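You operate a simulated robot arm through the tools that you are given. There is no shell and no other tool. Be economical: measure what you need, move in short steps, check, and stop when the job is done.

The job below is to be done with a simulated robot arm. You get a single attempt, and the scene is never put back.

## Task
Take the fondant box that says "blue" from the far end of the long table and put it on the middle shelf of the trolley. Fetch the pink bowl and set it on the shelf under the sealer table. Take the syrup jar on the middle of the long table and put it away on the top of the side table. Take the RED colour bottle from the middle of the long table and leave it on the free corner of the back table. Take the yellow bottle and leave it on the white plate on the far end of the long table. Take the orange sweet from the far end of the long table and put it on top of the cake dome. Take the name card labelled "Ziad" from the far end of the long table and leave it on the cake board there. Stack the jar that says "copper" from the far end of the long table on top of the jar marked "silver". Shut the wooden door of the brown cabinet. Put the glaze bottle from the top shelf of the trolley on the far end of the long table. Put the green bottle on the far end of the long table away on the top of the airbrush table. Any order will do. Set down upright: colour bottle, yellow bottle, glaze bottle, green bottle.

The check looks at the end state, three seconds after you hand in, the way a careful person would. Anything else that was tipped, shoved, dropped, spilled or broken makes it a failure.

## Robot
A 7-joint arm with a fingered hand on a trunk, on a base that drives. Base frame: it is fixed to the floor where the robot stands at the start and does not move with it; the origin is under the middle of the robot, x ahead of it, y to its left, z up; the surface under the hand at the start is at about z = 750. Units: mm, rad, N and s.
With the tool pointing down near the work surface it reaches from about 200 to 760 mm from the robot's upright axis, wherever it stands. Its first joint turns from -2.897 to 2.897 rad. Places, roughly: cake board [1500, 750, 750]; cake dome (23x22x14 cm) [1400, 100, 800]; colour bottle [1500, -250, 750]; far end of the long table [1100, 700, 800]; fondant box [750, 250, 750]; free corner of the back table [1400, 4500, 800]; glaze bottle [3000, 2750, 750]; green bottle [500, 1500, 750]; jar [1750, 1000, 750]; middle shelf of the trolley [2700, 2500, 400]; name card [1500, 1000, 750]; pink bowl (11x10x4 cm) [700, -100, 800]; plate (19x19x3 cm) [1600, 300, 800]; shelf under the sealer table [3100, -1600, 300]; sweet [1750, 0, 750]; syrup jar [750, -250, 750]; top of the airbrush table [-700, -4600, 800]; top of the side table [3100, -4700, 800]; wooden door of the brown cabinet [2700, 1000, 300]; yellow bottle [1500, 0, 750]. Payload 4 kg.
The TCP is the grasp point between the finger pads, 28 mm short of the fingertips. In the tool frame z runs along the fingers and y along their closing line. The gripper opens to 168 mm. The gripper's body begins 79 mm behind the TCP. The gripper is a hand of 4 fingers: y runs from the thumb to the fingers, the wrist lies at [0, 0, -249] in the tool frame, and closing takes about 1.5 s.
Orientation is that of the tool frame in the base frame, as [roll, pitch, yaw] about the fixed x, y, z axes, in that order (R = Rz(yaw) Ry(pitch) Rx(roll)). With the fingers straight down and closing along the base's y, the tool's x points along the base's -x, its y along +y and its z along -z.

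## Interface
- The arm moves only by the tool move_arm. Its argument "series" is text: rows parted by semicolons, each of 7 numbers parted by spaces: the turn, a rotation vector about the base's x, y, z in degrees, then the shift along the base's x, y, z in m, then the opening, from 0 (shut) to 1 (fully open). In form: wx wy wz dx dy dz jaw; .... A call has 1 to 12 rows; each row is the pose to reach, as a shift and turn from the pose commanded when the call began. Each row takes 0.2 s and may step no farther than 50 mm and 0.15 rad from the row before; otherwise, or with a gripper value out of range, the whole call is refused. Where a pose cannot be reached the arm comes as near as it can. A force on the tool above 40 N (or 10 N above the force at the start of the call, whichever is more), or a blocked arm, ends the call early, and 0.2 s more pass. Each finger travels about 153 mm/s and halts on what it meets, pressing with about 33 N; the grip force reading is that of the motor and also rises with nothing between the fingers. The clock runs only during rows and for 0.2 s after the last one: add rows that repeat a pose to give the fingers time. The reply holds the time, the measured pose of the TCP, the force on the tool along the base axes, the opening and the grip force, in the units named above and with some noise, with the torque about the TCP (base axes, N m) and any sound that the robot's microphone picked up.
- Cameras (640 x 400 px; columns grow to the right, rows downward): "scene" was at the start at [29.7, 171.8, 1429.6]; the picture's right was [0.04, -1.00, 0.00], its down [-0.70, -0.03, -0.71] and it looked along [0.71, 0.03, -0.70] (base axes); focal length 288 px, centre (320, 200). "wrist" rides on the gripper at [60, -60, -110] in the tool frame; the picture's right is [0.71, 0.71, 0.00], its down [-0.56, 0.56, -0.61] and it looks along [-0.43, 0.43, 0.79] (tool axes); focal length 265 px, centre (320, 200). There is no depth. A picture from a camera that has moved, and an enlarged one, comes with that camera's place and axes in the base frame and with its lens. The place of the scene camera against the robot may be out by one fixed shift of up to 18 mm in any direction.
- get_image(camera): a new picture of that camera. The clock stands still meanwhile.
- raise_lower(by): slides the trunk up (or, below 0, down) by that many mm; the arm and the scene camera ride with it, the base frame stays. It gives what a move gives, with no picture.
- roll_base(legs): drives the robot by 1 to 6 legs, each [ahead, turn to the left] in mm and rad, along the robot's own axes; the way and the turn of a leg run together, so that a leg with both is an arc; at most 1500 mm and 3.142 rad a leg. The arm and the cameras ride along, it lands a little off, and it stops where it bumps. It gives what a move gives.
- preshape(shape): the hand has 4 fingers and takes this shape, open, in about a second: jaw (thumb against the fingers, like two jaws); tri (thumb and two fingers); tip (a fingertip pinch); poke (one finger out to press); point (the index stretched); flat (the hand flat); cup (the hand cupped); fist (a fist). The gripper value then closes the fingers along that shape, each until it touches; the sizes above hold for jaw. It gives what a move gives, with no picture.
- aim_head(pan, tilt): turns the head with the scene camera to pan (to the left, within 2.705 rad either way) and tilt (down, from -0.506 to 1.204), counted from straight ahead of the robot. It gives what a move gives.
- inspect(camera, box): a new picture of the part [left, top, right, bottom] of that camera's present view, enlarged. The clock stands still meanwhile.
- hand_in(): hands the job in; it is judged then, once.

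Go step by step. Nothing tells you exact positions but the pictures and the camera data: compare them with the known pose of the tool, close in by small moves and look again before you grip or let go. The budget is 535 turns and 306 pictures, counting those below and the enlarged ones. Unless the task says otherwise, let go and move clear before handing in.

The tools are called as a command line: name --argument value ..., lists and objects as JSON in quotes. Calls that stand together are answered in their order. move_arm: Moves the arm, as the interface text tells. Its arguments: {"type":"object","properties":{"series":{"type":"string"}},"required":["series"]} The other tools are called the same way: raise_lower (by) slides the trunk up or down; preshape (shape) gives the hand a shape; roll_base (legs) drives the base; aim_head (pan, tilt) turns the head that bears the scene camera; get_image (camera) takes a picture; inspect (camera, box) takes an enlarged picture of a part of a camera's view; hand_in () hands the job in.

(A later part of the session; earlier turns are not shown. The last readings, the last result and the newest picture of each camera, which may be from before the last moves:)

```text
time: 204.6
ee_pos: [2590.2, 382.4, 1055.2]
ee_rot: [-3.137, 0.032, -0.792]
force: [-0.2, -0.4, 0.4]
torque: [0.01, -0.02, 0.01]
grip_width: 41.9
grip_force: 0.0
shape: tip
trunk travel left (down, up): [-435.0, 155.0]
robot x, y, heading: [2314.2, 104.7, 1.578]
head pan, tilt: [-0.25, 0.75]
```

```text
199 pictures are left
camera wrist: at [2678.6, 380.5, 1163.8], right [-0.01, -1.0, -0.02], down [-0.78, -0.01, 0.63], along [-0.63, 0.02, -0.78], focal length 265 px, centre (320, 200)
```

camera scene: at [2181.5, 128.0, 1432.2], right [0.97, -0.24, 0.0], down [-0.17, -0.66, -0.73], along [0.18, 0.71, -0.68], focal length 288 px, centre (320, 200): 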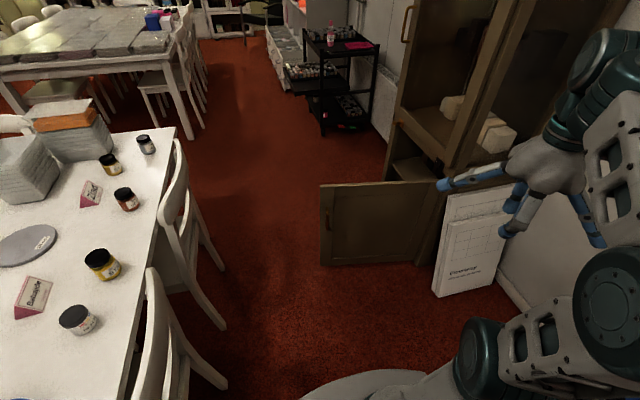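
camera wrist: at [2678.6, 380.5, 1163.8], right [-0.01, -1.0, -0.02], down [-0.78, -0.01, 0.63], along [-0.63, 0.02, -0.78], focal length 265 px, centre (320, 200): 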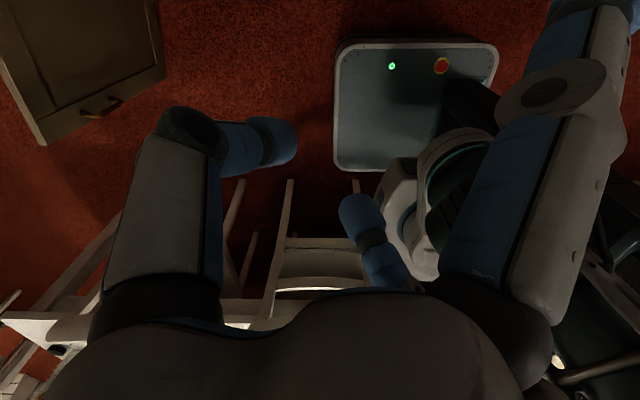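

Now the door is clear: hinge at about (2930, 910), free edge at (2415, 1015), z 80–655. I make a fist, bring the hand to the front turning the camera away from the door.

preshape --shape "fist"

move_arm --series "0 0 -7 -0.03 0 0 0; 0 0 -14 -0.06 0.01 0 0; 0 0 -21 -0.09 0.02 0 0; 0 0 -28 -0.12 0.03 0 0; 0 0 -35 -0.14 0.04 0 0; 0 0 -42 -0.16 0.05 0 0; 0 0 -49 -0.18 0.06 0 0; 0 0 -56 -0.2 0.07 0 0; 0 0 -63 -0.2 0.08 0 0; 0 0 -70 -0.2 0.09 0 0; 0 0 -77 -0.2 0.1 0 0; 0 0 -84 -0.2 0.1 0 0"

raise_lower --by -400

get_image --camera "wrist"

get_image --camera "scene"

```text
time: 205.4
ee_pos: [2591.2, 383.7, 1054.9]
ee_rot: [-3.138, 0.029, -0.79]
force: [-0.4, 0.6, 0.2]
torque: [0.0, 0.03, 0.0]
grip_width: 0.4
grip_force: 0.1
shape: fist
trunk travel left (down, up): [-435.0, 155.0]
robot x, y, heading: [2314.1, 102.3, 1.578]
head pan, tilt: [-0.25, 0.75]
```

```text
time: 208.1
ee_pos: [2390.0, 484.4, 1055.1]
ee_rot: [-3.138, 0.028, -2.258]
force: [0.7, 0.7, 0.2]
torque: [0.02, 0.04, -0.01]
grip_width: 0.0
grip_force: 0.0
shape: fist
trunk travel left (down, up): [-435.0, 155.0]
robot x, y, heading: [2315.8, 100.9, 1.577]
head pan, tilt: [-0.25, 0.75]
```

```text
time: 211.9
ee_pos: [2391.2, 483.8, 654.8]
ee_rot: [-3.139, 0.03, -2.257]
force: [-0.4, 0.2, -0.6]
torque: [-0.02, -0.01, -0.02]
grip_width: 0.0
grip_force: 0.1
shape: fist
trunk travel left (down, up): [-35.0, 555.0]
robot x, y, heading: [2316.4, 103.3, 1.574]
head pan, tilt: [-0.25, 0.75]
```

```text
198 pictures are left
camera wrist: at [2396.9, 396.3, 763.6], right [-0.99, -0.1, -0.02], down [-0.09, 0.77, 0.63], along [-0.04, 0.63, -0.78], focal length 265 px, centre (320, 200)
```

wrist: 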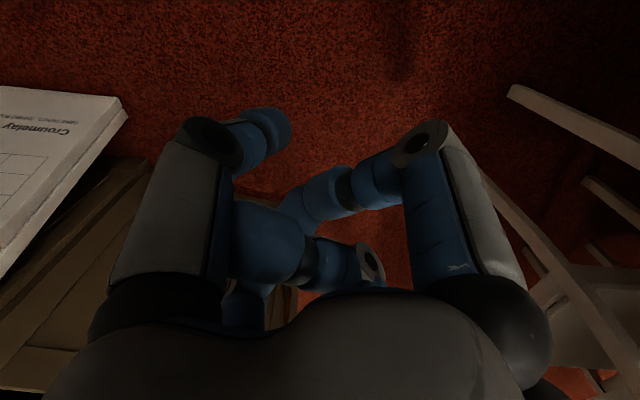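

```text
197 pictures are left
camera scene: at [2181.4, 128.0, 1032.2], right [0.97, -0.24, 0.0], down [-0.17, -0.66, -0.73], along [0.18, 0.71, -0.68], focal length 288 px, centre (320, 200)
```

scene: 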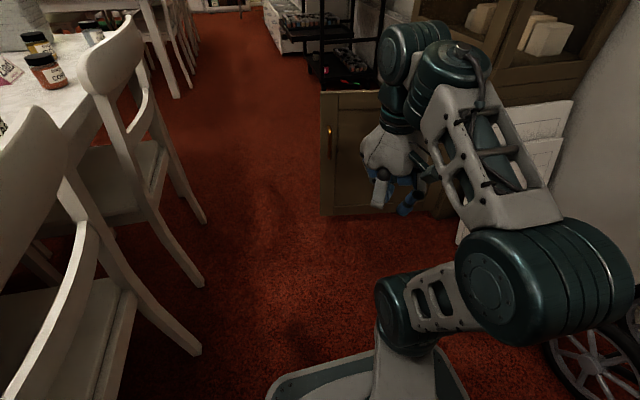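

Hand is low now. I drive 260 mm forward, then bring the fist toward the door near its free edge.

roll_base --legs '[[260, 0]]'

move_arm --series "0 0 0 0.03 0.01 -0.03 0; 0 0 0 0.06 0.02 -0.06 0; 0 0 0 0.09 0.03 -0.09 0; 0 0 0 0.11 0.05 -0.12 0; 0 0 0 0.12 0.07 -0.15 0; 0 0 0 0.12 0.09 -0.18 0; 0 0 0 0.12 0.11 -0.2 0"

get_image --camera "scene"

get_image --camera "wrist"

```text
time: 213.8
ee_pos: [2389.2, 744.8, 654.7]
ee_rot: [-3.139, 0.03, -2.257]
force: [0.5, 0.2, 0.2]
torque: [-0.01, 0.01, 0.03]
grip_width: 0.0
grip_force: 0.0
shape: fist
trunk travel left (down, up): [-35.0, 555.0]
robot x, y, heading: [2321.1, 363.5, 1.575]
head pan, tilt: [-0.25, 0.75]
```

```text
time: 215.3
ee_pos: [2509.3, 853.2, 454.5]
ee_rot: [-3.137, 0.029, -2.256]
force: [0.6, -0.6, 0.0]
torque: [-0.04, -0.01, 0.04]
grip_width: 0.1
grip_force: 0.1
shape: fist
out of reach, approached as far as the arm can: row 2
trunk travel left (down, up): [-35.0, 555.0]
robot x, y, heading: [2312.4, 360.0, 1.576]
head pan, tilt: [-0.25, 0.75]
```

```text
196 pictures are left
camera scene: at [2180.6, 388.2, 1032.2], right [0.97, -0.24, 0.0], down [-0.17, -0.66, -0.73], along [0.18, 0.71, -0.68], focal length 288 px, centre (320, 200)
```

scene: 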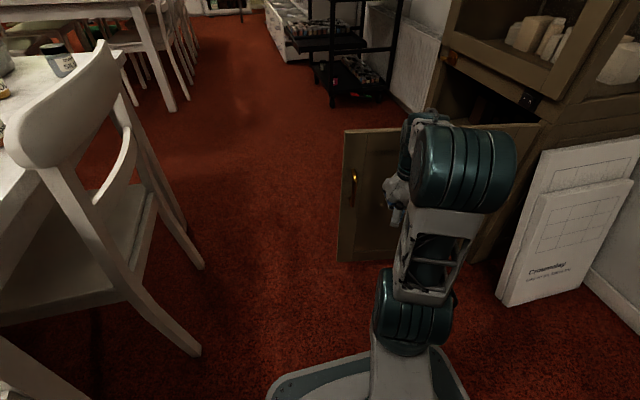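

```text
195 pictures are left
camera wrist: at [2516.3, 766.4, 562.9], right [-0.99, -0.1, -0.02], down [-0.09, 0.77, 0.63], along [-0.04, 0.63, -0.78], focal length 265 px, centre (320, 200)
```

wrist: 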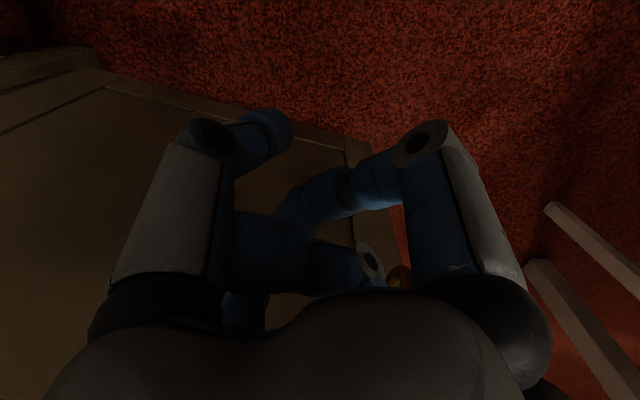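

The fist is in front of the door. I push forward toward the door along its arc.

move_arm --series "0 0 0 0 0.04 0 0; 0 0 0 0 0.08 0 0; 0 0 0 0.005 0.115 0 0; 0 0 0 0.015 0.15 0 0; 0 0 0 0.03 0.18 0 0; 0 0 0 0.03 0.18 0 0"

get_image --camera "scene"

```text
time: 216.8
ee_pos: [2540.2, 1034.4, 454.8]
ee_rot: [-3.139, 0.032, -2.256]
force: [0.2, 0.2, 0.1]
torque: [-0.01, 0.01, 0.02]
grip_width: 0.0
grip_force: 0.1
shape: fist
trunk travel left (down, up): [-35.0, 555.0]
robot x, y, heading: [2315.8, 361.8, 1.574]
head pan, tilt: [-0.25, 0.75]
```

```text
194 pictures are left
camera scene: at [2180.6, 388.4, 1032.2], right [0.97, -0.24, 0.0], down [-0.17, -0.66, -0.73], along [0.18, 0.71, -0.68], focal length 288 px, centre (320, 200)
```

scene: 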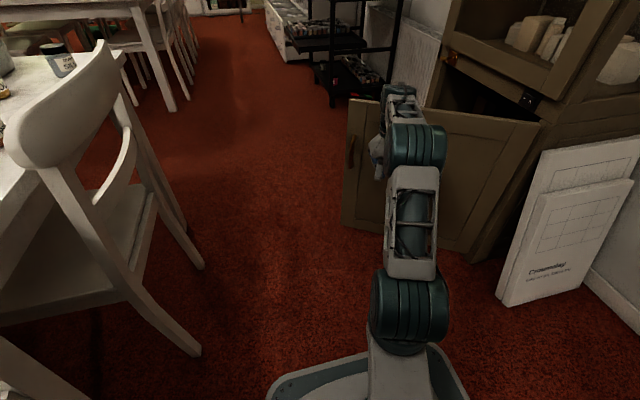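

The door swings easily. I pull the hand back a bit, drive 230 mm ahead, and continue pushing with a sideways component.

move_arm --series "0 0 0 0.02 -0.04 0 0; 0 0 0 0.04 -0.08 0 0; 0 0 0 0.06 -0.12 0 0; 0 0 0 0.08 -0.16 0 0; 0 0 0 0.08 -0.2 0 0"

roll_base --legs '[[230, 0]]'

get_image --camera "scene"

```text
time: 217.9
ee_pos: [2619.5, 833.6, 455.2]
ee_rot: [-3.139, 0.028, -2.257]
force: [0.2, 0.5, 0.1]
torque: [-0.02, -0.01, 0.0]
grip_width: 0.0
grip_force: 0.0
shape: fist
trunk travel left (down, up): [-35.0, 555.0]
robot x, y, heading: [2314.2, 362.1, 1.569]
head pan, tilt: [-0.25, 0.75]
```

```text
time: 219.7
ee_pos: [2619.0, 1063.7, 455.1]
ee_rot: [-3.14, 0.03, -2.255]
force: [0.2, 0.8, -0.3]
torque: [-0.02, -0.01, 0.0]
grip_width: 0.0
grip_force: 0.0
shape: fist
trunk travel left (down, up): [-35.0, 555.0]
robot x, y, heading: [2311.5, 588.4, 1.579]
head pan, tilt: [-0.25, 0.75]
```

```text
193 pictures are left
camera scene: at [2179.8, 616.5, 1032.2], right [0.97, -0.24, 0.0], down [-0.17, -0.66, -0.73], along [0.18, 0.71, -0.68], focal length 288 px, centre (320, 200)
```

scene: 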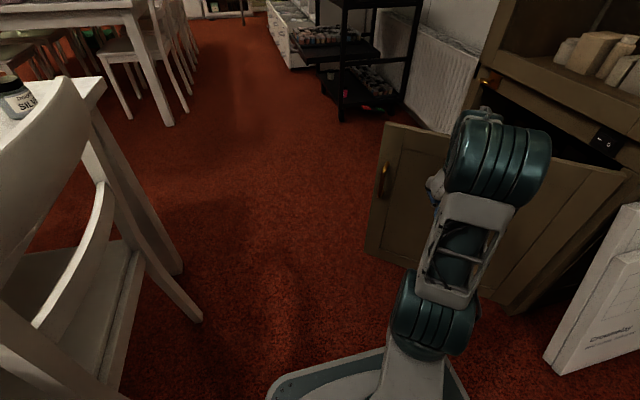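

The door is about 42° from open. I continue pushing along the arc.

move_arm --series "0 0 0 0.005 0.045 0 0; 0 0 0 0.015 0.09 0 0; 0 0 0 0.025 0.13 0 0; 0 0 0 0.036 0.17 0 0; 0 0 0 0.036 0.17 0 0"

move_arm --series "0 0 0 0.01 -0.045 0 0; 0 0 0 0.02 -0.09 0 0; 0 0 0 0.03 -0.135 0 0; 0 0 0 0.03 -0.18 0 0"

roll_base --legs '[[230, 0]]'

get_image --camera "scene"

```text
time: 220.9
ee_pos: [2652.2, 1233.5, 453.7]
ee_rot: [-3.138, 0.031, -2.255]
force: [0.5, -0.3, -0.4]
torque: [0.0, -0.02, -0.01]
grip_width: 0.0
grip_force: 0.1
shape: fist
trunk travel left (down, up): [-35.0, 555.0]
robot x, y, heading: [2316.9, 587.0, 1.579]
head pan, tilt: [-0.25, 0.75]
```

```text
time: 221.9
ee_pos: [2684.6, 1052.5, 453.6]
ee_rot: [-3.137, 0.029, -2.255]
force: [0.6, 0.1, 0.2]
torque: [-0.02, 0.01, 0.01]
grip_width: 0.0
grip_force: 0.0
shape: fist
trunk travel left (down, up): [-35.0, 555.0]
robot x, y, heading: [2313.7, 590.4, 1.578]
head pan, tilt: [-0.25, 0.75]
```

```text
time: 223.6
ee_pos: [2684.0, 1283.8, 454.7]
ee_rot: [-3.139, 0.03, -2.257]
force: [-0.6, 0.9, -0.8]
torque: [-0.01, 0.04, -0.03]
grip_width: 0.0
grip_force: 0.1
shape: fist
trunk travel left (down, up): [-35.0, 555.0]
robot x, y, heading: [2313.2, 820.8, 1.571]
head pan, tilt: [-0.25, 0.75]
```

```text
192 pictures are left
camera scene: at [2178.8, 848.7, 1032.2], right [0.97, -0.24, 0.0], down [-0.17, -0.66, -0.73], along [0.18, 0.71, -0.68], focal length 288 px, centre (320, 200)
```

scene: 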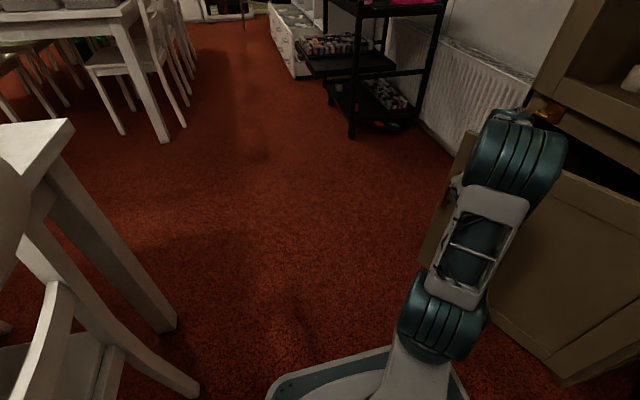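

Now I push sideways (+x) to bring the door home, watching the force.

move_arm --series "0 0 0 0.04 0.005 0 0; 0 0 0 0.08 0.01 0 0; 0 0 0 0.12 0.015 0 0; 0 0 0 0.15 0.015 0 0; 0 0 0 0.165 0.01 0 0; 0 0 0 0.165 0.01 0 0"

aim_head --pan -0.9 --tilt 0.6

get_image --camera "scene"

```text
time: 225.0
ee_pos: [2848.8, 1294.0, 455.3]
ee_rot: [-3.136, 0.031, -2.256]
force: [-0.3, 0.7, 0.8]
torque: [-0.01, -0.02, -0.05]
grip_width: 0.1
grip_force: 0.1
shape: fist
trunk travel left (down, up): [-35.0, 555.0]
robot x, y, heading: [2314.6, 821.4, 1.573]
head pan, tilt: [-0.25, 0.75]
```

```text
time: 226.0
ee_pos: [2847.8, 1294.2, 454.9]
ee_rot: [-3.138, 0.03, -2.257]
force: [0.6, -0.2, 0.5]
torque: [0.0, 0.0, 0.0]
grip_width: 0.0
grip_force: 0.0
shape: fist
trunk travel left (down, up): [-35.0, 555.0]
robot x, y, heading: [2309.2, 827.1, 1.573]
head pan, tilt: [-0.901, 0.6]
```

```text
191 pictures are left
camera scene: at [2227.7, 823.6, 1045.1], right [0.62, -0.78, 0.0], down [-0.44, -0.35, -0.82], along [0.64, 0.52, -0.57], focal length 288 px, centre (320, 200)
```

scene: 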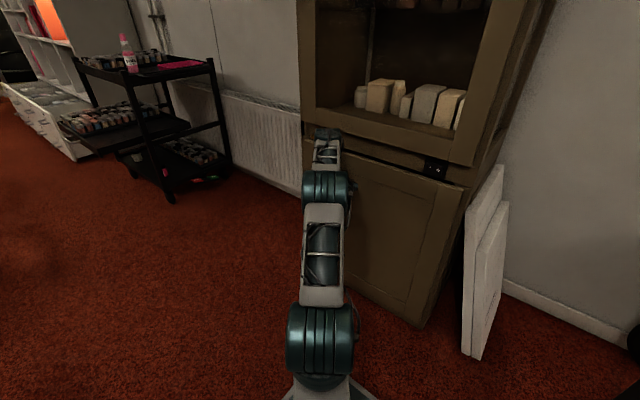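

The door looks almost shut. I push a bit further, closer to the hinge side for reach.

move_arm --series "0 0 0 0.005 -0.03 0 0; 0 0 0 0.02 -0.05 0 0; 0 0 0 0.035 -0.065 0 0; 0 0 0 0.05 -0.075 0 0; 0 0 0 0.06 -0.08 0 0"

get_image --camera "scene"

```text
time: 226.9
ee_pos: [2876.6, 1234.8, 455.6]
ee_rot: [3.14, 0.013, -2.234]
force: [-18.2, -6.0, 6.6]
torque: [0.63, -2.04, -0.03]
grip_width: 0.1
grip_force: 0.0
shape: fist
trunk travel left (down, up): [-35.0, 555.0]
robot x, y, heading: [2314.4, 823.5, 1.581]
head pan, tilt: [-0.901, 0.6]
stopped in row 4: the force on the tool passed its limit at 54 N (the readings are from after the stop); the commanded pose is now the measured one
```

```text
190 pictures are left
camera scene: at [2226.6, 822.4, 1045.1], right [0.63, -0.78, 0.0], down [-0.44, -0.35, -0.83], along [0.64, 0.52, -0.56], focal length 288 px, centre (320, 200)
```

scene: 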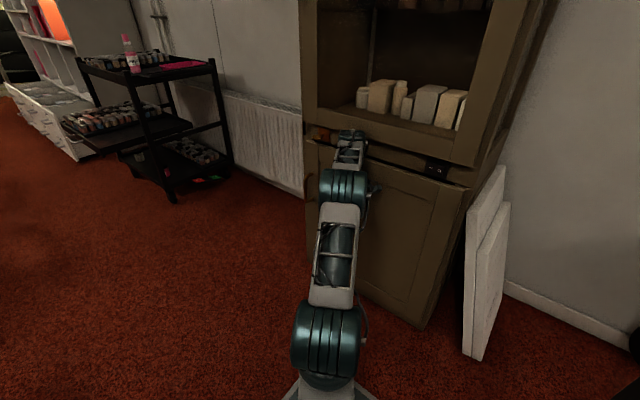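

It met a firm stop, presumably closed. I pull back and look at the whole door.

move_arm --series "0 0 0 -0.03 -0.01 0 0; 0 0 0 -0.07 -0.03 0 0; 0 0 0 -0.11 -0.05 0 0; 0 0 0 -0.155 -0.06 0 0; 0 0 0 -0.2 -0.06 0 0; 0 0 0 -0.245 -0.06 0 0; 0 0 0 -0.29 -0.06 0 0; 0 0 0 -0.33 -0.05 0 0"

aim_head --pan -0.75 --tilt 0.6

get_image --camera "scene"

```text
time: 228.7
ee_pos: [2547.0, 1184.7, 453.7]
ee_rot: [3.141, 0.015, -2.237]
force: [-0.1, 0.3, 0.7]
torque: [0.01, 0.01, -0.01]
grip_width: 0.3
grip_force: 0.1
shape: fist
trunk travel left (down, up): [-35.0, 555.0]
robot x, y, heading: [2312.8, 820.5, 1.582]
head pan, tilt: [-0.901, 0.6]
```

```text
time: 229.4
ee_pos: [2547.2, 1185.1, 454.4]
ee_rot: [3.141, 0.017, -2.237]
force: [0.4, 0.5, 0.6]
torque: [0.0, 0.02, 0.0]
grip_width: 0.1
grip_force: 0.0
shape: fist
trunk travel left (down, up): [-35.0, 555.0]
robot x, y, heading: [2310.0, 824.2, 1.58]
head pan, tilt: [-0.75, 0.6]
```

```text
189 pictures are left
camera scene: at [2218.6, 832.7, 1045.1], right [0.74, -0.68, 0.0], down [-0.38, -0.42, -0.83], along [0.56, 0.61, -0.56], focal length 288 px, centre (320, 200)
```

scene: 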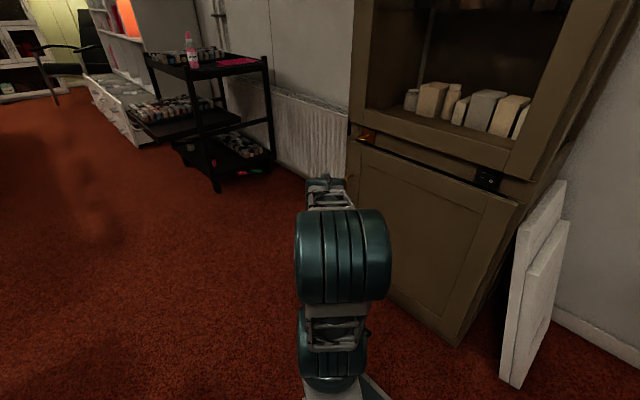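

I zoom in to check the door gap.

inspect --camera "scene" --box '[320, 100, 560, 350]'

```text
1.60 times, centred on (440, 225) of scene
camera zoom: at [2218.6, 832.7, 1045.1], right [0.74, -0.68, 0.0], down [-0.38, -0.42, -0.83], along [0.56, 0.61, -0.56], focal length 460 px, centre (128, 160)
```

zoom: 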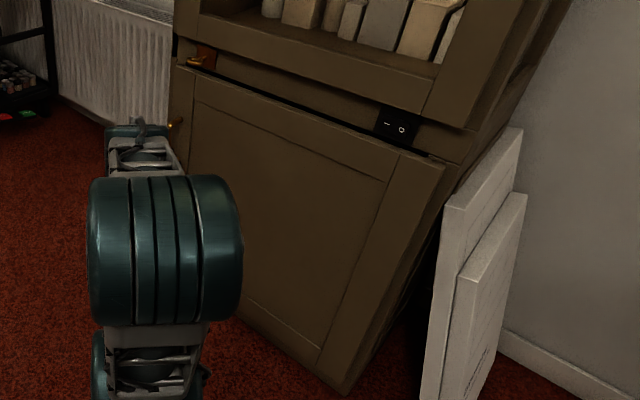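

It looks shut, but I give one more push near the free edge to be certain.

roll_base --legs '[[160, 0]]'

move_arm --series "0 0 0 0.045 0 0 0; 0 0 0 0.09 0.005 0 0; 0 0 0 0.135 0.01 0 0; 0 0 0 0.18 0.015 0 0; 0 0 0 0.225 0.02 0 0; 0 0 0 0.265 0.02 0 0; 0 0 0 0.3 0.02 0 0; 0 0 0 0.32 0.02 0 0; 0 0 0 0.335 0.02 0 0; 0 0 0 0.35 0.02 0 0"

```text
time: 230.9
ee_pos: [2544.9, 1346.1, 455.0]
ee_rot: [3.138, 0.016, -2.236]
force: [1.2, 0.7, 0.4]
torque: [0.0, 0.01, -0.02]
grip_width: 0.0
grip_force: 0.1
shape: fist
trunk travel left (down, up): [-35.0, 555.0]
robot x, y, heading: [2310.1, 985.1, 1.575]
head pan, tilt: [-0.75, 0.6]
```

```text
time: 232.5
ee_pos: [2834.0, 1363.9, 450.9]
ee_rot: [3.126, -0.01, -2.228]
force: [-4.5, -7.1, -0.5]
torque: [0.21, -0.15, -0.01]
grip_width: 0.0
grip_force: 0.1
shape: fist
trunk travel left (down, up): [-35.0, 555.0]
robot x, y, heading: [2309.5, 989.1, 1.579]
head pan, tilt: [-0.75, 0.6]
stopped in row 8: the force on the tool passed its limit at 51 N (the readings are from after the stop); the commanded pose is now the measured one
```

Firmly shut (51 N against the door). I retract, raise the trunk, and then go to the table's far corner facing it.

move_arm --series "0 0 0 -0.045 0 0 0; 0 0 0 -0.09 -0.01 0 0; 0 0 0 -0.135 -0.02 0.02 0; 0 0 0 -0.18 -0.02 0.05 0; 0 0 0 -0.225 -0.02 0.08 0; 0 0 0 -0.27 -0.02 0.11 0; 0 0 0 -0.315 -0.02 0.14 0; 0 0 0 -0.36 -0.02 0.17 0; 0 0 0 -0.4 -0.01 0.19 0; 0 0 0 -0.44 0 0.2 0; 0 0 0 -0.47 0 0.2 0"

raise_lower --by 400

aim_head --pan 0.5 --tilt 0.9

get_image --camera "scene"

```text
refused: row 3 steps farther than a row can; nothing moved
```

```text
time: 236.3
ee_pos: [2835.9, 1366.1, 851.9]
ee_rot: [3.131, -0.007, -2.226]
force: [-0.7, 0.0, -0.8]
torque: [0.03, -0.01, -0.02]
grip_width: 0.0
grip_force: 0.1
shape: fist
trunk travel left (down, up): [-435.0, 155.0]
robot x, y, heading: [2309.0, 985.4, 1.58]
head pan, tilt: [-0.75, 0.6]
```

```text
time: 237.8
ee_pos: [2836.6, 1364.9, 851.0]
ee_rot: [3.13, -0.007, -2.225]
force: [-0.3, 0.4, 0.6]
torque: [0.0, -0.02, -0.05]
grip_width: 0.0
grip_force: 0.2
shape: fist
trunk travel left (down, up): [-435.0, 155.0]
robot x, y, heading: [2309.9, 982.2, 1.582]
head pan, tilt: [0.499, 0.901]
```

```text
187 pictures are left
camera scene: at [2120.9, 994.3, 1420.3], right [0.87, 0.49, 0.0], down [0.38, -0.68, -0.62], along [-0.3, 0.54, -0.78], focal length 288 px, centre (320, 200)
```

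scene: 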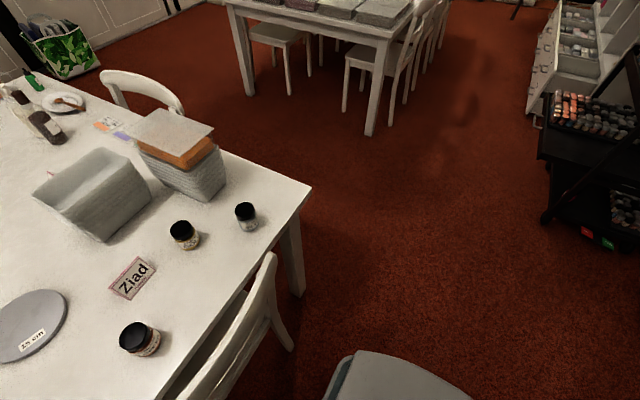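

That order was risky but all stayed clear. Now I retract the hand from the cabinet to the robot's front.

move_arm --series "0 0 0 -0.042 0 0.01 0; 0 0 0 -0.084 0 0.025 0; 0 0 0 -0.126 0.003 0.042 0; 0 0 0 -0.168 0.006 0.059 0; 0 0 0 -0.21 0.01 0.076 0; 0 0 0 -0.252 0.015 0.093 0; 0 0 0 -0.294 0.02 0.11 0; 0 0 0 -0.336 0.025 0.127 0; 0 0 0 -0.378 0.03 0.144 0; 0 0 0 -0.42 0.035 0.161 0; 0 0 0 -0.462 0.04 0.178 0; 0 0 0 -0.504 0.04 0.195 0"

```text
time: 240.4
ee_pos: [2326.9, 1406.1, 1046.7]
ee_rot: [3.135, 0.0, -2.172]
force: [2.7, 2.1, -0.2]
torque: [-0.19, 0.17, -0.1]
grip_width: 0.1
grip_force: 0.1
shape: fist
out of reach, approached as far as the arm can: row 10, 11
trunk travel left (down, up): [-435.0, 155.0]
robot x, y, heading: [2316.0, 986.3, 1.585]
head pan, tilt: [0.499, 0.901]
```

I check the cabinet from here, then turn toward the table.

aim_head --pan -1.1 --tilt 0.7

get_image --camera "scene"

preshape --shape "tip"

roll_base --legs '[[30, 0], [0, 1.556], [150, 0]]'

aim_head --pan 0.0 --tilt 0.9

get_image --camera "scene"

get_image --camera "wrist"

```text
time: 242.0
ee_pos: [2331.9, 1404.1, 1047.5]
ee_rot: [3.135, 0.002, -2.168]
force: [1.5, -0.2, -0.6]
torque: [0.01, -0.01, -0.04]
grip_width: 0.2
grip_force: 0.0
shape: fist
trunk travel left (down, up): [-435.0, 155.0]
robot x, y, heading: [2310.9, 985.8, 1.583]
head pan, tilt: [-1.1, 0.7]
```

```text
186 pictures are left
camera scene: at [2232.8, 967.7, 1436.4], right [0.46, -0.89, 0.0], down [-0.57, -0.3, -0.76], along [0.68, 0.35, -0.64], focal length 288 px, centre (320, 200)
```

scene: 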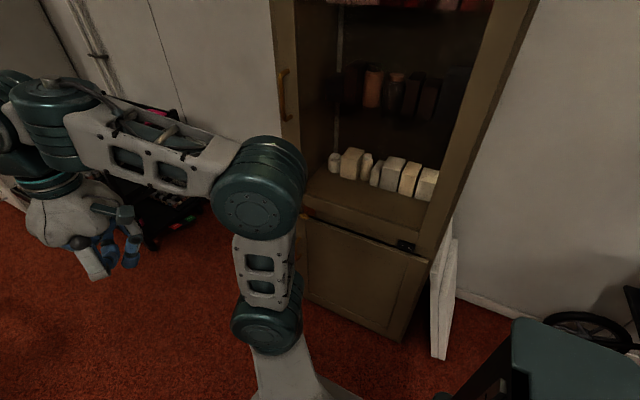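

```text
time: 242.9
ee_pos: [2330.2, 1404.7, 1045.8]
ee_rot: [3.135, 0.002, -2.168]
force: [0.5, -0.5, -0.1]
torque: [0.03, 0.02, -0.03]
grip_width: 168.0
grip_force: 0.1
shape: tip
trunk travel left (down, up): [-435.0, 155.0]
robot x, y, heading: [2312.5, 982.4, 1.581]
head pan, tilt: [-1.1, 0.7]
```

```text
time: 248.5
ee_pos: [1740.5, 1043.6, 1046.1]
ee_rot: [3.129, -0.006, -0.676]
force: [0.6, -0.1, -0.6]
torque: [0.01, -0.01, -0.02]
grip_width: 168.1
grip_force: 0.0
shape: tip
trunk travel left (down, up): [-435.0, 155.0]
robot x, y, heading: [2162.7, 1013.6, 3.13]
head pan, tilt: [-1.1, 0.7]
```

```text
time: 249.8
ee_pos: [1741.1, 1043.9, 1046.0]
ee_rot: [3.129, -0.008, -0.676]
force: [-0.3, -0.5, 0.5]
torque: [0.0, 0.02, 0.02]
grip_width: 167.8
grip_force: 0.1
shape: tip
trunk travel left (down, up): [-435.0, 155.0]
robot x, y, heading: [2160.8, 1015.8, 3.133]
head pan, tilt: [0.0, 0.901]
```

```text
185 pictures are left
camera scene: at [2153.4, 858.5, 1420.3], right [0.01, 1.0, 0.0], down [0.78, -0.01, -0.62], along [-0.62, 0.01, -0.78], focal length 288 px, centre (320, 200)
```

scene: 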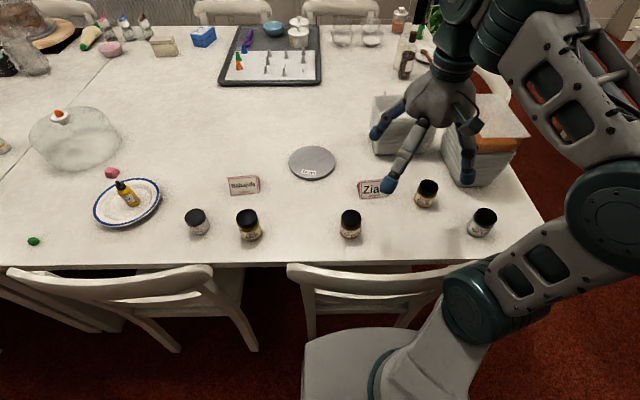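

```text
184 pictures are left
camera wrist: at [1826.8, 1054.4, 1156.3], right [0.11, -0.99, 0.01], down [-0.78, -0.08, 0.62], along [-0.61, -0.08, -0.79], focal length 265 px, centre (320, 200)
```

wrist: 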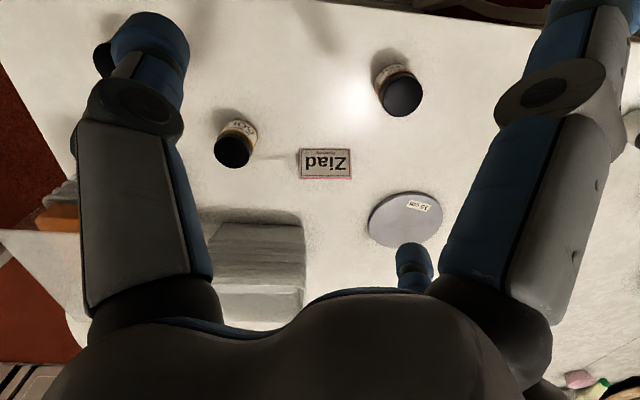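

Everything is in view: card ~(1602, 1018), board ~(1480, 840), copper ~(1734, 930), silver ~(1736, 1293). I line the tip pinch up with the card's two ends.

move_arm --series "0 0 8 -0.025 -0.005 -0.025 0.9; 0 0 16 -0.05 -0.01 -0.05 0.85; 0 0 24 -0.075 -0.015 -0.08 0.8; 0 0 32 -0.1 -0.02 -0.11 0.75; 0 0 38.7 -0.125 -0.025 -0.14 0.75; 0 0 38.7 -0.137 -0.027 -0.17 0.75; 0 0 38.7 -0.137 -0.027 -0.17 0.75"

get_image --camera "wrist"

inspect --camera "scene" --box '[270, 100, 510, 260]'

```text
time: 251.4
ee_pos: [1604.1, 1016.8, 877.0]
ee_rot: [3.128, -0.007, 0.002]
force: [0.9, 0.2, -0.7]
torque: [-0.04, 0.01, 0.02]
grip_width: 126.4
grip_force: 0.0
shape: tip
trunk travel left (down, up): [-435.0, 155.0]
robot x, y, heading: [2162.8, 1019.1, 3.127]
head pan, tilt: [0.0, 0.901]
```

```text
183 pictures are left
camera wrist: at [1663.6, 1078.5, 985.8], right [0.71, -0.71, 0.01], down [-0.56, -0.55, 0.62], along [-0.43, -0.44, -0.79], focal length 265 px, centre (320, 200)
```

wrist: 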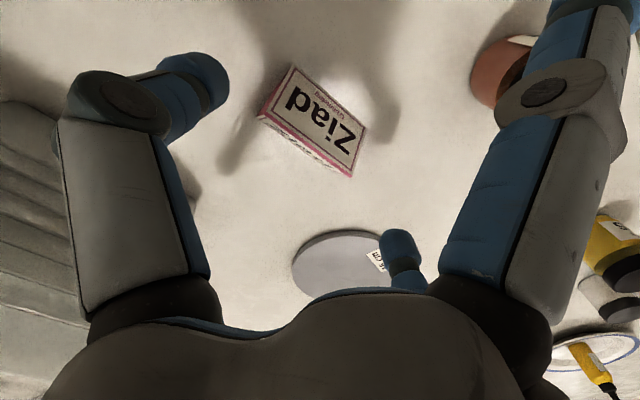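

```text
2.50 times, centred on (390, 180) of scene
camera zoom: at [2153.3, 858.4, 1420.3], right [0.01, 1.0, 0.0], down [0.78, -0.01, -0.62], along [-0.62, 0.01, -0.78], focal length 719 px, centre (145, 250)
```

zoom: 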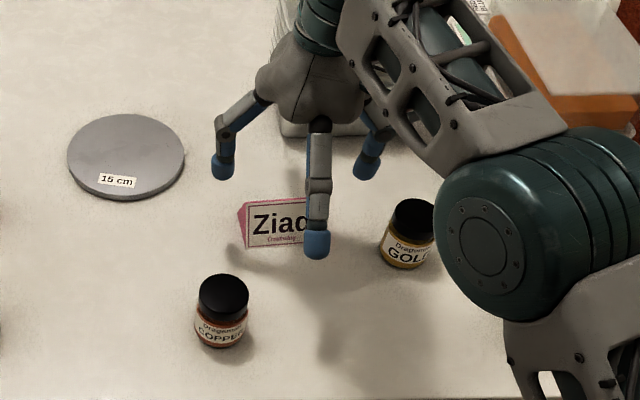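

The card spans y≈976–1060, centred at x≈1597. I shift and lower the pinch to its ends.

move_arm --series "0 0 0 -0.007 0.001 -0.04 0.75; 0 0 0 -0.007 0.001 -0.075 0.75; 0 0 0 -0.007 0.001 -0.093 0.75; 0 0 0 -0.007 0.001 -0.093 0.75"

get_image --camera "wrist"

inspect --camera "scene" --box '[270, 100, 510, 260]'

```text
time: 252.4
ee_pos: [1596.3, 1017.7, 783.2]
ee_rot: [3.13, -0.008, 0.001]
force: [0.3, 0.1, -0.1]
torque: [0.01, 0.0, 0.01]
grip_width: 126.4
grip_force: 0.2
shape: tip
trunk travel left (down, up): [-435.0, 155.0]
robot x, y, heading: [2163.7, 1016.2, 3.133]
head pan, tilt: [0.0, 0.901]
```

```text
181 pictures are left
camera wrist: at [1657.1, 1079.0, 893.1], right [0.71, -0.71, 0.01], down [-0.56, -0.55, 0.62], along [-0.43, -0.44, -0.79], focal length 265 px, centre (320, 200)
```

wrist: 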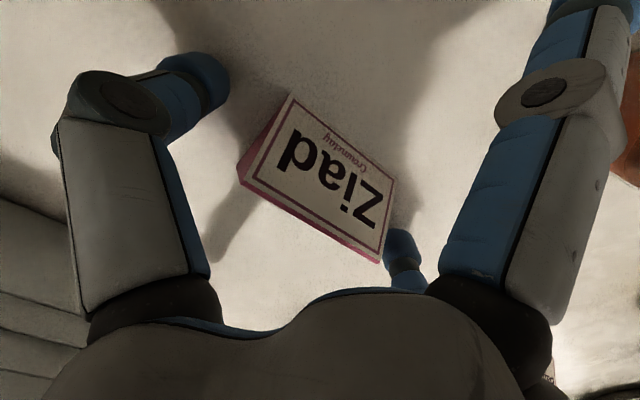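

```text
2.50 times, centred on (390, 180) of scene
camera zoom: at [2153.4, 858.5, 1420.3], right [0.01, 1.0, 0.0], down [0.78, -0.01, -0.62], along [-0.62, 0.01, -0.78], focal length 719 px, centre (145, 250)
```

zoom: 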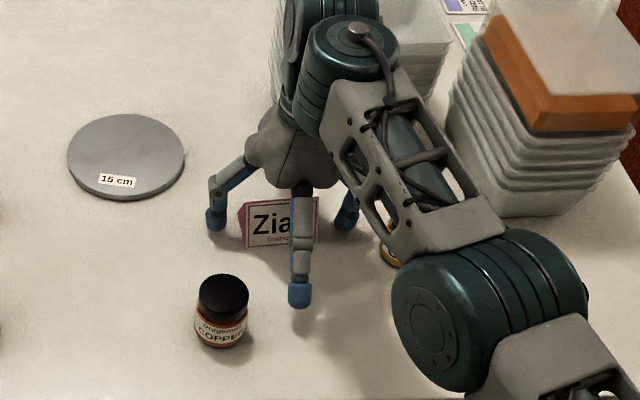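

Fingers flank the card's ends. I close.

move_arm --series "0 0 0 0 0 0 0.65; 0 0 0 0 0 0 0.55; 0 0 0 0 0 0 0.45; 0 0 0 0 0 0 0.4; 0 0 0 0 0 0 0.4"

get_image --camera "wrist"

```text
time: 253.6
ee_pos: [1596.6, 1017.6, 783.7]
ee_rot: [3.13, -0.007, -0.001]
force: [0.4, 0.2, -0.1]
torque: [0.01, 0.02, -0.01]
grip_width: 78.3
grip_force: 33.1
shape: tip
trunk travel left (down, up): [-435.0, 155.0]
robot x, y, heading: [2159.7, 1020.2, 3.13]
head pan, tilt: [0.0, 0.901]
```

```text
179 pictures are left
camera wrist: at [1657.1, 1079.0, 893.3], right [0.71, -0.71, 0.01], down [-0.56, -0.55, 0.62], along [-0.43, -0.44, -0.79], focal length 265 px, centre (320, 200)
```

wrist: 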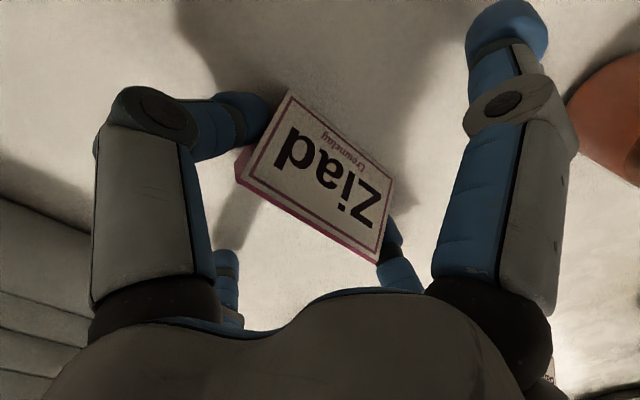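

The card is held. I lift and carry it over the board at ~(1480, 838).

move_arm --series "0 0 0 0 0 0.04 0.4; 0 0 0 0 0 0.08 0.4; 0 0 0 -0.02 -0.035 0.09 0.4; 0 0 0 -0.045 -0.07 0.09 0.4; 0 0 0 -0.07 -0.105 0.09 0.4; 0 0 0 -0.095 -0.14 0.09 0.4; 0 0 0 -0.115 -0.175 0.09 0.4; 0 0 0 -0.115 -0.18 0.09 0.4; 0 0 0 -0.115 -0.18 0.09 0.4"

get_image --camera "wrist"

inspect --camera "scene" --box '[230, 80, 470, 240]'

```text
time: 255.6
ee_pos: [1482.2, 839.4, 874.2]
ee_rot: [3.13, -0.005, 0.0]
force: [-0.1, 0.0, -0.2]
torque: [-0.01, 0.0, 0.02]
grip_width: 78.1
grip_force: 33.4
shape: tip
trunk travel left (down, up): [-435.0, 155.0]
robot x, y, heading: [2162.1, 1016.7, 3.131]
head pan, tilt: [0.0, 0.901]
```

```text
178 pictures are left
camera wrist: at [1543.0, 900.1, 984.2], right [0.71, -0.71, 0.01], down [-0.56, -0.55, 0.62], along [-0.43, -0.44, -0.79], focal length 265 px, centre (320, 200)
```

wrist: 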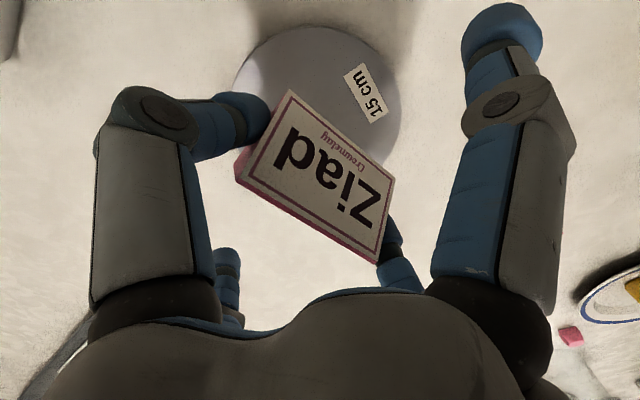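

```text
2.50 times, centred on (350, 160) of scene
camera zoom: at [2155.1, 859.4, 1420.4], right [0.01, 1.0, 0.0], down [0.78, -0.01, -0.62], along [-0.62, 0.01, -0.78], focal length 719 px, centre (245, 300)
```

zoom: 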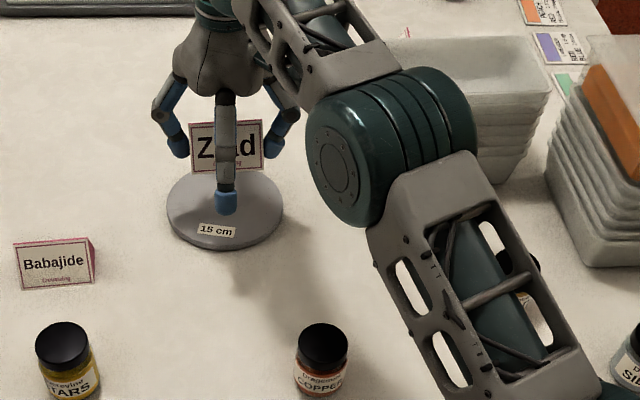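

The board centre is near (1490, 847). I nudge and lower the card onto it.

move_arm --series "0 0 0 0.007 0.008 -0.035 0.4; 0 0 0 0.007 0.008 -0.065 0.4; 0 0 0 0.007 0.008 -0.071 0.4; 0 0 0 0.007 0.008 -0.075 0.4; 0 0 0 0.007 0.008 -0.078 0.4; 0 0 0 0.007 0.008 -0.081 0.4; 0 0 0 0.007 0.008 -0.081 0.4"

```text
time: 257.2
ee_pos: [1490.4, 845.7, 794.4]
ee_rot: [3.128, -0.003, -0.001]
force: [-0.2, -0.1, 13.3]
torque: [0.07, 0.02, -0.01]
grip_width: 78.4
grip_force: 32.8
shape: tip
trunk travel left (down, up): [-435.0, 155.0]
robot x, y, heading: [2167.0, 1013.5, 3.131]
head pan, tilt: [0.0, 0.901]
```

Contact at 13 N. I release and lift.

move_arm --series "0 0 0 0 0 0.002 0.45; 0 0 0 0 0 0.002 0.55; 0 0 0 0 0 0.002 0.65; 0 0 0 0 0 0.002 0.75; 0 0 0 0 0 0.002 0.75; 0 0 0 0 0 0.04 0.75; 0 0 0 0 0 0.085 0.75; 0 0 0 0 0 0.13 0.75; 0 0 0 0.03 0 0.16 0.75; 0 0 0 0.07 0.01 0.18 0.75"

get_image --camera "wrist"

inspect --camera "scene" --box '[230, 80, 470, 240]'

```text
time: 259.4
ee_pos: [1560.1, 857.7, 973.3]
ee_rot: [3.129, -0.005, 0.002]
force: [-0.8, -0.2, -0.4]
torque: [0.0, -0.04, 0.0]
grip_width: 125.7
grip_force: 0.1
shape: tip
trunk travel left (down, up): [-435.0, 155.0]
robot x, y, heading: [2163.1, 1018.3, 3.129]
head pan, tilt: [0.0, 0.901]
```

```text
176 pictures are left
camera wrist: at [1620.8, 918.4, 1082.8], right [0.71, -0.71, 0.01], down [-0.56, -0.55, 0.62], along [-0.43, -0.44, -0.79], focal length 265 px, centre (320, 200)
```

wrist: 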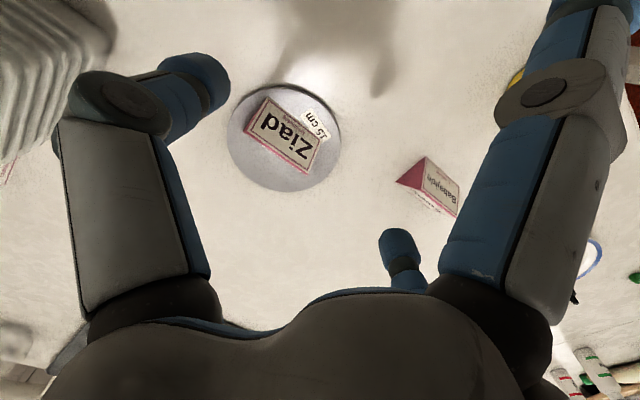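

```text
2.50 times, centred on (350, 160) of scene
camera zoom: at [2155.4, 858.9, 1420.5], right [0.01, 1.0, 0.0], down [0.78, -0.01, -0.62], along [-0.62, 0.01, -0.78], focal length 719 px, centre (245, 300)
```

zoom: 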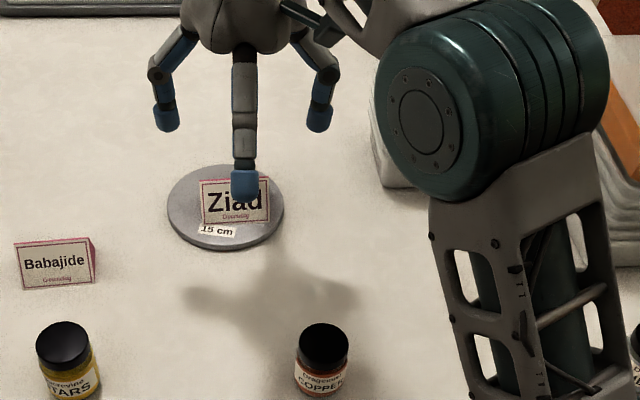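

The Ziad card stands on the board. Next the copper jar: jaw shape, above (1734, 930).

preshape --shape "jaw"

move_arm --series "0 0 0 0.04 0.015 0 0.9; 0 0 0 0.08 0.03 0 0.8; 0 0 0 0.12 0.05 0 0.65; 0 0 0 0.15 0.065 -0.02 0.6; 0 0 0 0.174 0.073 -0.05 0.6; 0 0 0 0.174 0.073 -0.06 0.6; 0 0 0 0.174 0.073 -0.06 0.6"

get_image --camera "wrist"

```text
time: 260.3
ee_pos: [1559.3, 856.1, 973.4]
ee_rot: [3.129, -0.005, 0.002]
force: [0.0, -0.6, -0.3]
torque: [-0.01, -0.01, 0.0]
grip_width: 167.8
grip_force: 0.0
shape: jaw
trunk travel left (down, up): [-435.0, 155.0]
robot x, y, heading: [2162.1, 1012.6, 3.135]
head pan, tilt: [0.0, 0.901]
```

```text
time: 261.9
ee_pos: [1734.5, 929.3, 912.9]
ee_rot: [3.129, -0.007, 0.0]
force: [-0.5, -0.1, 0.5]
torque: [0.0, 0.0, 0.03]
grip_width: 101.4
grip_force: 0.0
shape: jaw
trunk travel left (down, up): [-435.0, 155.0]
robot x, y, heading: [2164.9, 1014.3, 3.128]
head pan, tilt: [0.0, 0.901]
```

```text
174 pictures are left
camera wrist: at [1794.3, 990.7, 1022.1], right [0.71, -0.71, 0.01], down [-0.56, -0.55, 0.62], along [-0.43, -0.44, -0.79], focal length 265 px, centre (320, 200)
```

wrist: 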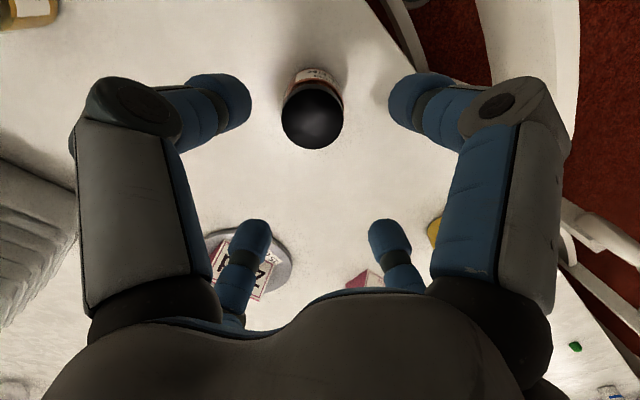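

The jar is at (1734, 937). I descend and grip its body.

move_arm --series "0 0 0 0 0.008 -0.045 0.6; 0 0 0 0 0.008 -0.09 0.6; 0 0 0 0 0.008 -0.127 0.6; 0 0 0 0 0.008 -0.127 0.6; 0 0 0 0 0.008 -0.127 0.35; 0 0 0 0 0.008 -0.127 0.2; 0 0 0 0 0.008 -0.127 0.15; 0 0 0 0 0.008 -0.127 0.15; 0 0 0 0 0.008 -0.127 0.15"

get_image --camera "wrist"

```text
time: 263.9
ee_pos: [1705.0, 930.9, 791.8]
ee_rot: [3.129, -0.009, -0.003]
force: [-0.1, 0.1, 0.1]
torque: [-0.01, -0.04, -0.01]
grip_width: 49.9
grip_force: 32.7
shape: jaw
out of reach, approached as far as the arm can: row 1, 2, 3, 4, 5, 6, 7, 8, 9
trunk travel left (down, up): [-435.0, 155.0]
robot x, y, heading: [2165.7, 1013.4, 3.13]
head pan, tilt: [0.0, 0.901]
```

```text
173 pictures are left
camera wrist: at [1763.8, 992.3, 901.5], right [0.71, -0.71, 0.01], down [-0.56, -0.55, 0.62], along [-0.43, -0.44, -0.79], focal length 265 px, centre (320, 200)
```

wrist: 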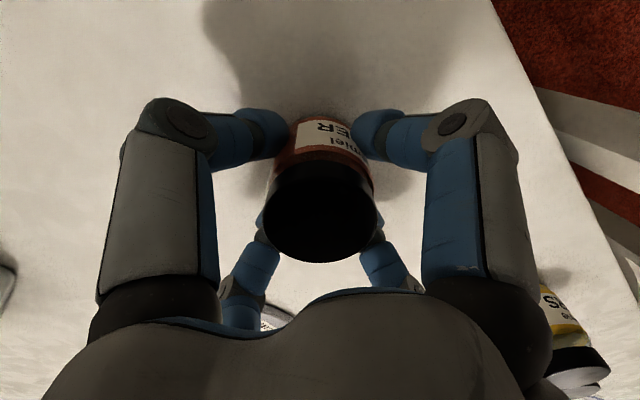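

Gripped (50 mm). The arm shifted inward a little but the jar is upright between the fingers. I lift and head toward the silver jar.

move_arm --series "0 0 0 0 0 0.045 0.15; 0 0 0 0 0 0.09 0.15; 0 0 0 0 0 0.135 0.15; 0 0 0 0 0.04 0.15 0.15; 0 0 0 0.005 0.085 0.15 0.15; 0 0 0 0.01 0.13 0.15 0.15; 0 0 0 0.015 0.175 0.15 0.15; 0 0 0 0.02 0.22 0.15 0.15; 0 0 0 0.025 0.265 0.15 0.15; 0 0 0 0.025 0.265 0.15 0.15"

get_image --camera "wrist"

aim_head --pan -0.5 --tilt 1.0

get_image --camera "scene"

```text
time: 266.1
ee_pos: [1729.1, 1199.5, 941.1]
ee_rot: [3.13, -0.005, 0.003]
force: [-0.2, 1.2, -0.4]
torque: [0.0, -0.01, 0.0]
grip_width: 49.7
grip_force: 32.6
shape: jaw
trunk travel left (down, up): [-435.0, 155.0]
robot x, y, heading: [2167.8, 1013.3, 3.129]
head pan, tilt: [0.0, 0.901]
```

```text
172 pictures are left
camera wrist: at [1789.5, 1260.4, 1050.7], right [0.71, -0.71, 0.01], down [-0.56, -0.55, 0.62], along [-0.43, -0.44, -0.79], focal length 265 px, centre (320, 200)
```

wrist: 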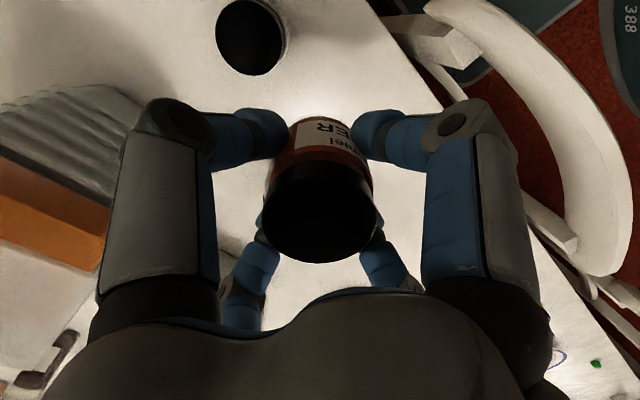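

```text
time: 267.1
ee_pos: [1729.5, 1198.5, 941.0]
ee_rot: [3.129, -0.006, -0.001]
force: [-0.4, 0.5, -0.8]
torque: [0.0, 0.01, -0.01]
grip_width: 49.7
grip_force: 33.0
shape: jaw
trunk travel left (down, up): [-435.0, 155.0]
robot x, y, heading: [2159.9, 1016.3, 3.135]
head pan, tilt: [-0.499, 1.0]
```

```text
171 pictures are left
camera scene: at [2168.1, 891.8, 1413.1], right [0.49, 0.87, 0.0], down [0.73, -0.41, -0.54], along [-0.47, 0.26, -0.84], focal length 288 px, centre (320, 200)
```

scene: 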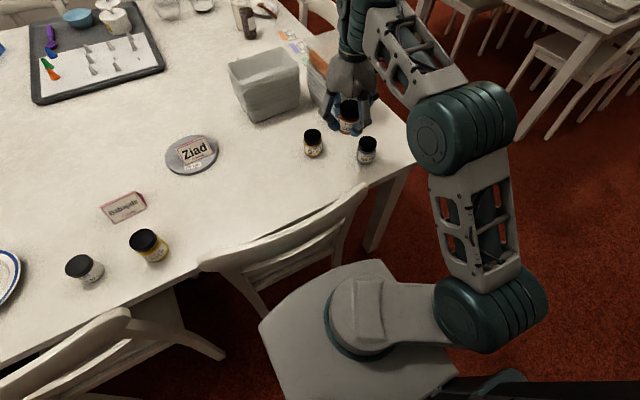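

Silver's axis is at about (1733, 1279). I move right above it and check alignment.

move_arm --series "0 0 0 0 0.04 0 0.15; 0 0 0 0.001 0.077 0 0.15; 0 0 0 0.001 0.077 -0.04 0.15; 0 0 0 0.001 0.077 -0.065 0.15; 0 0 0 0.001 0.077 -0.065 0.15"

get_image --camera "wrist"

inspect --camera "scene" --box '[300, 60, 460, 180]'

```text
time: 268.3
ee_pos: [1726.0, 1273.7, 877.2]
ee_rot: [3.128, -0.012, 0.004]
force: [0.6, -0.1, 0.0]
torque: [0.05, -0.02, -0.01]
grip_width: 49.6
grip_force: 32.5
shape: jaw
trunk travel left (down, up): [-435.0, 155.0]
robot x, y, heading: [2161.0, 1014.2, 3.13]
head pan, tilt: [-0.499, 1.0]
```

```text
170 pictures are left
camera wrist: at [1786.0, 1336.4, 985.2], right [0.71, -0.7, 0.02], down [-0.56, -0.55, 0.62], along [-0.43, -0.45, -0.79], focal length 265 px, centre (320, 200)
```

wrist: 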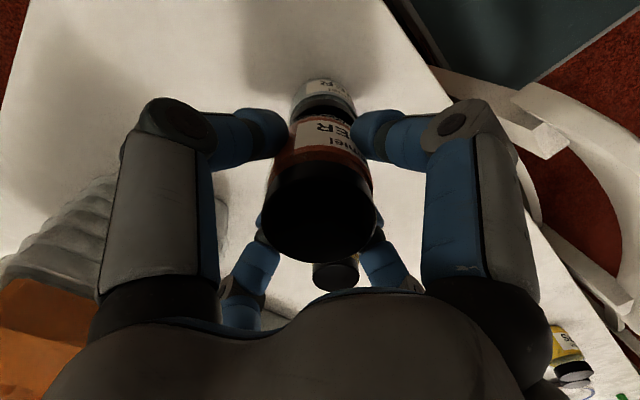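

```text
3.33 times, centred on (380, 120) of scene
camera zoom: at [2164.0, 893.9, 1413.2], right [0.49, 0.87, 0.0], down [0.74, -0.41, -0.54], along [-0.47, 0.26, -0.84], focal length 958 px, centre (120, 467)
```

zoom: 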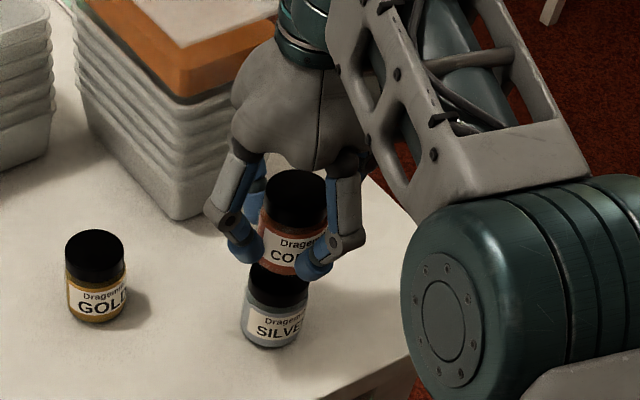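

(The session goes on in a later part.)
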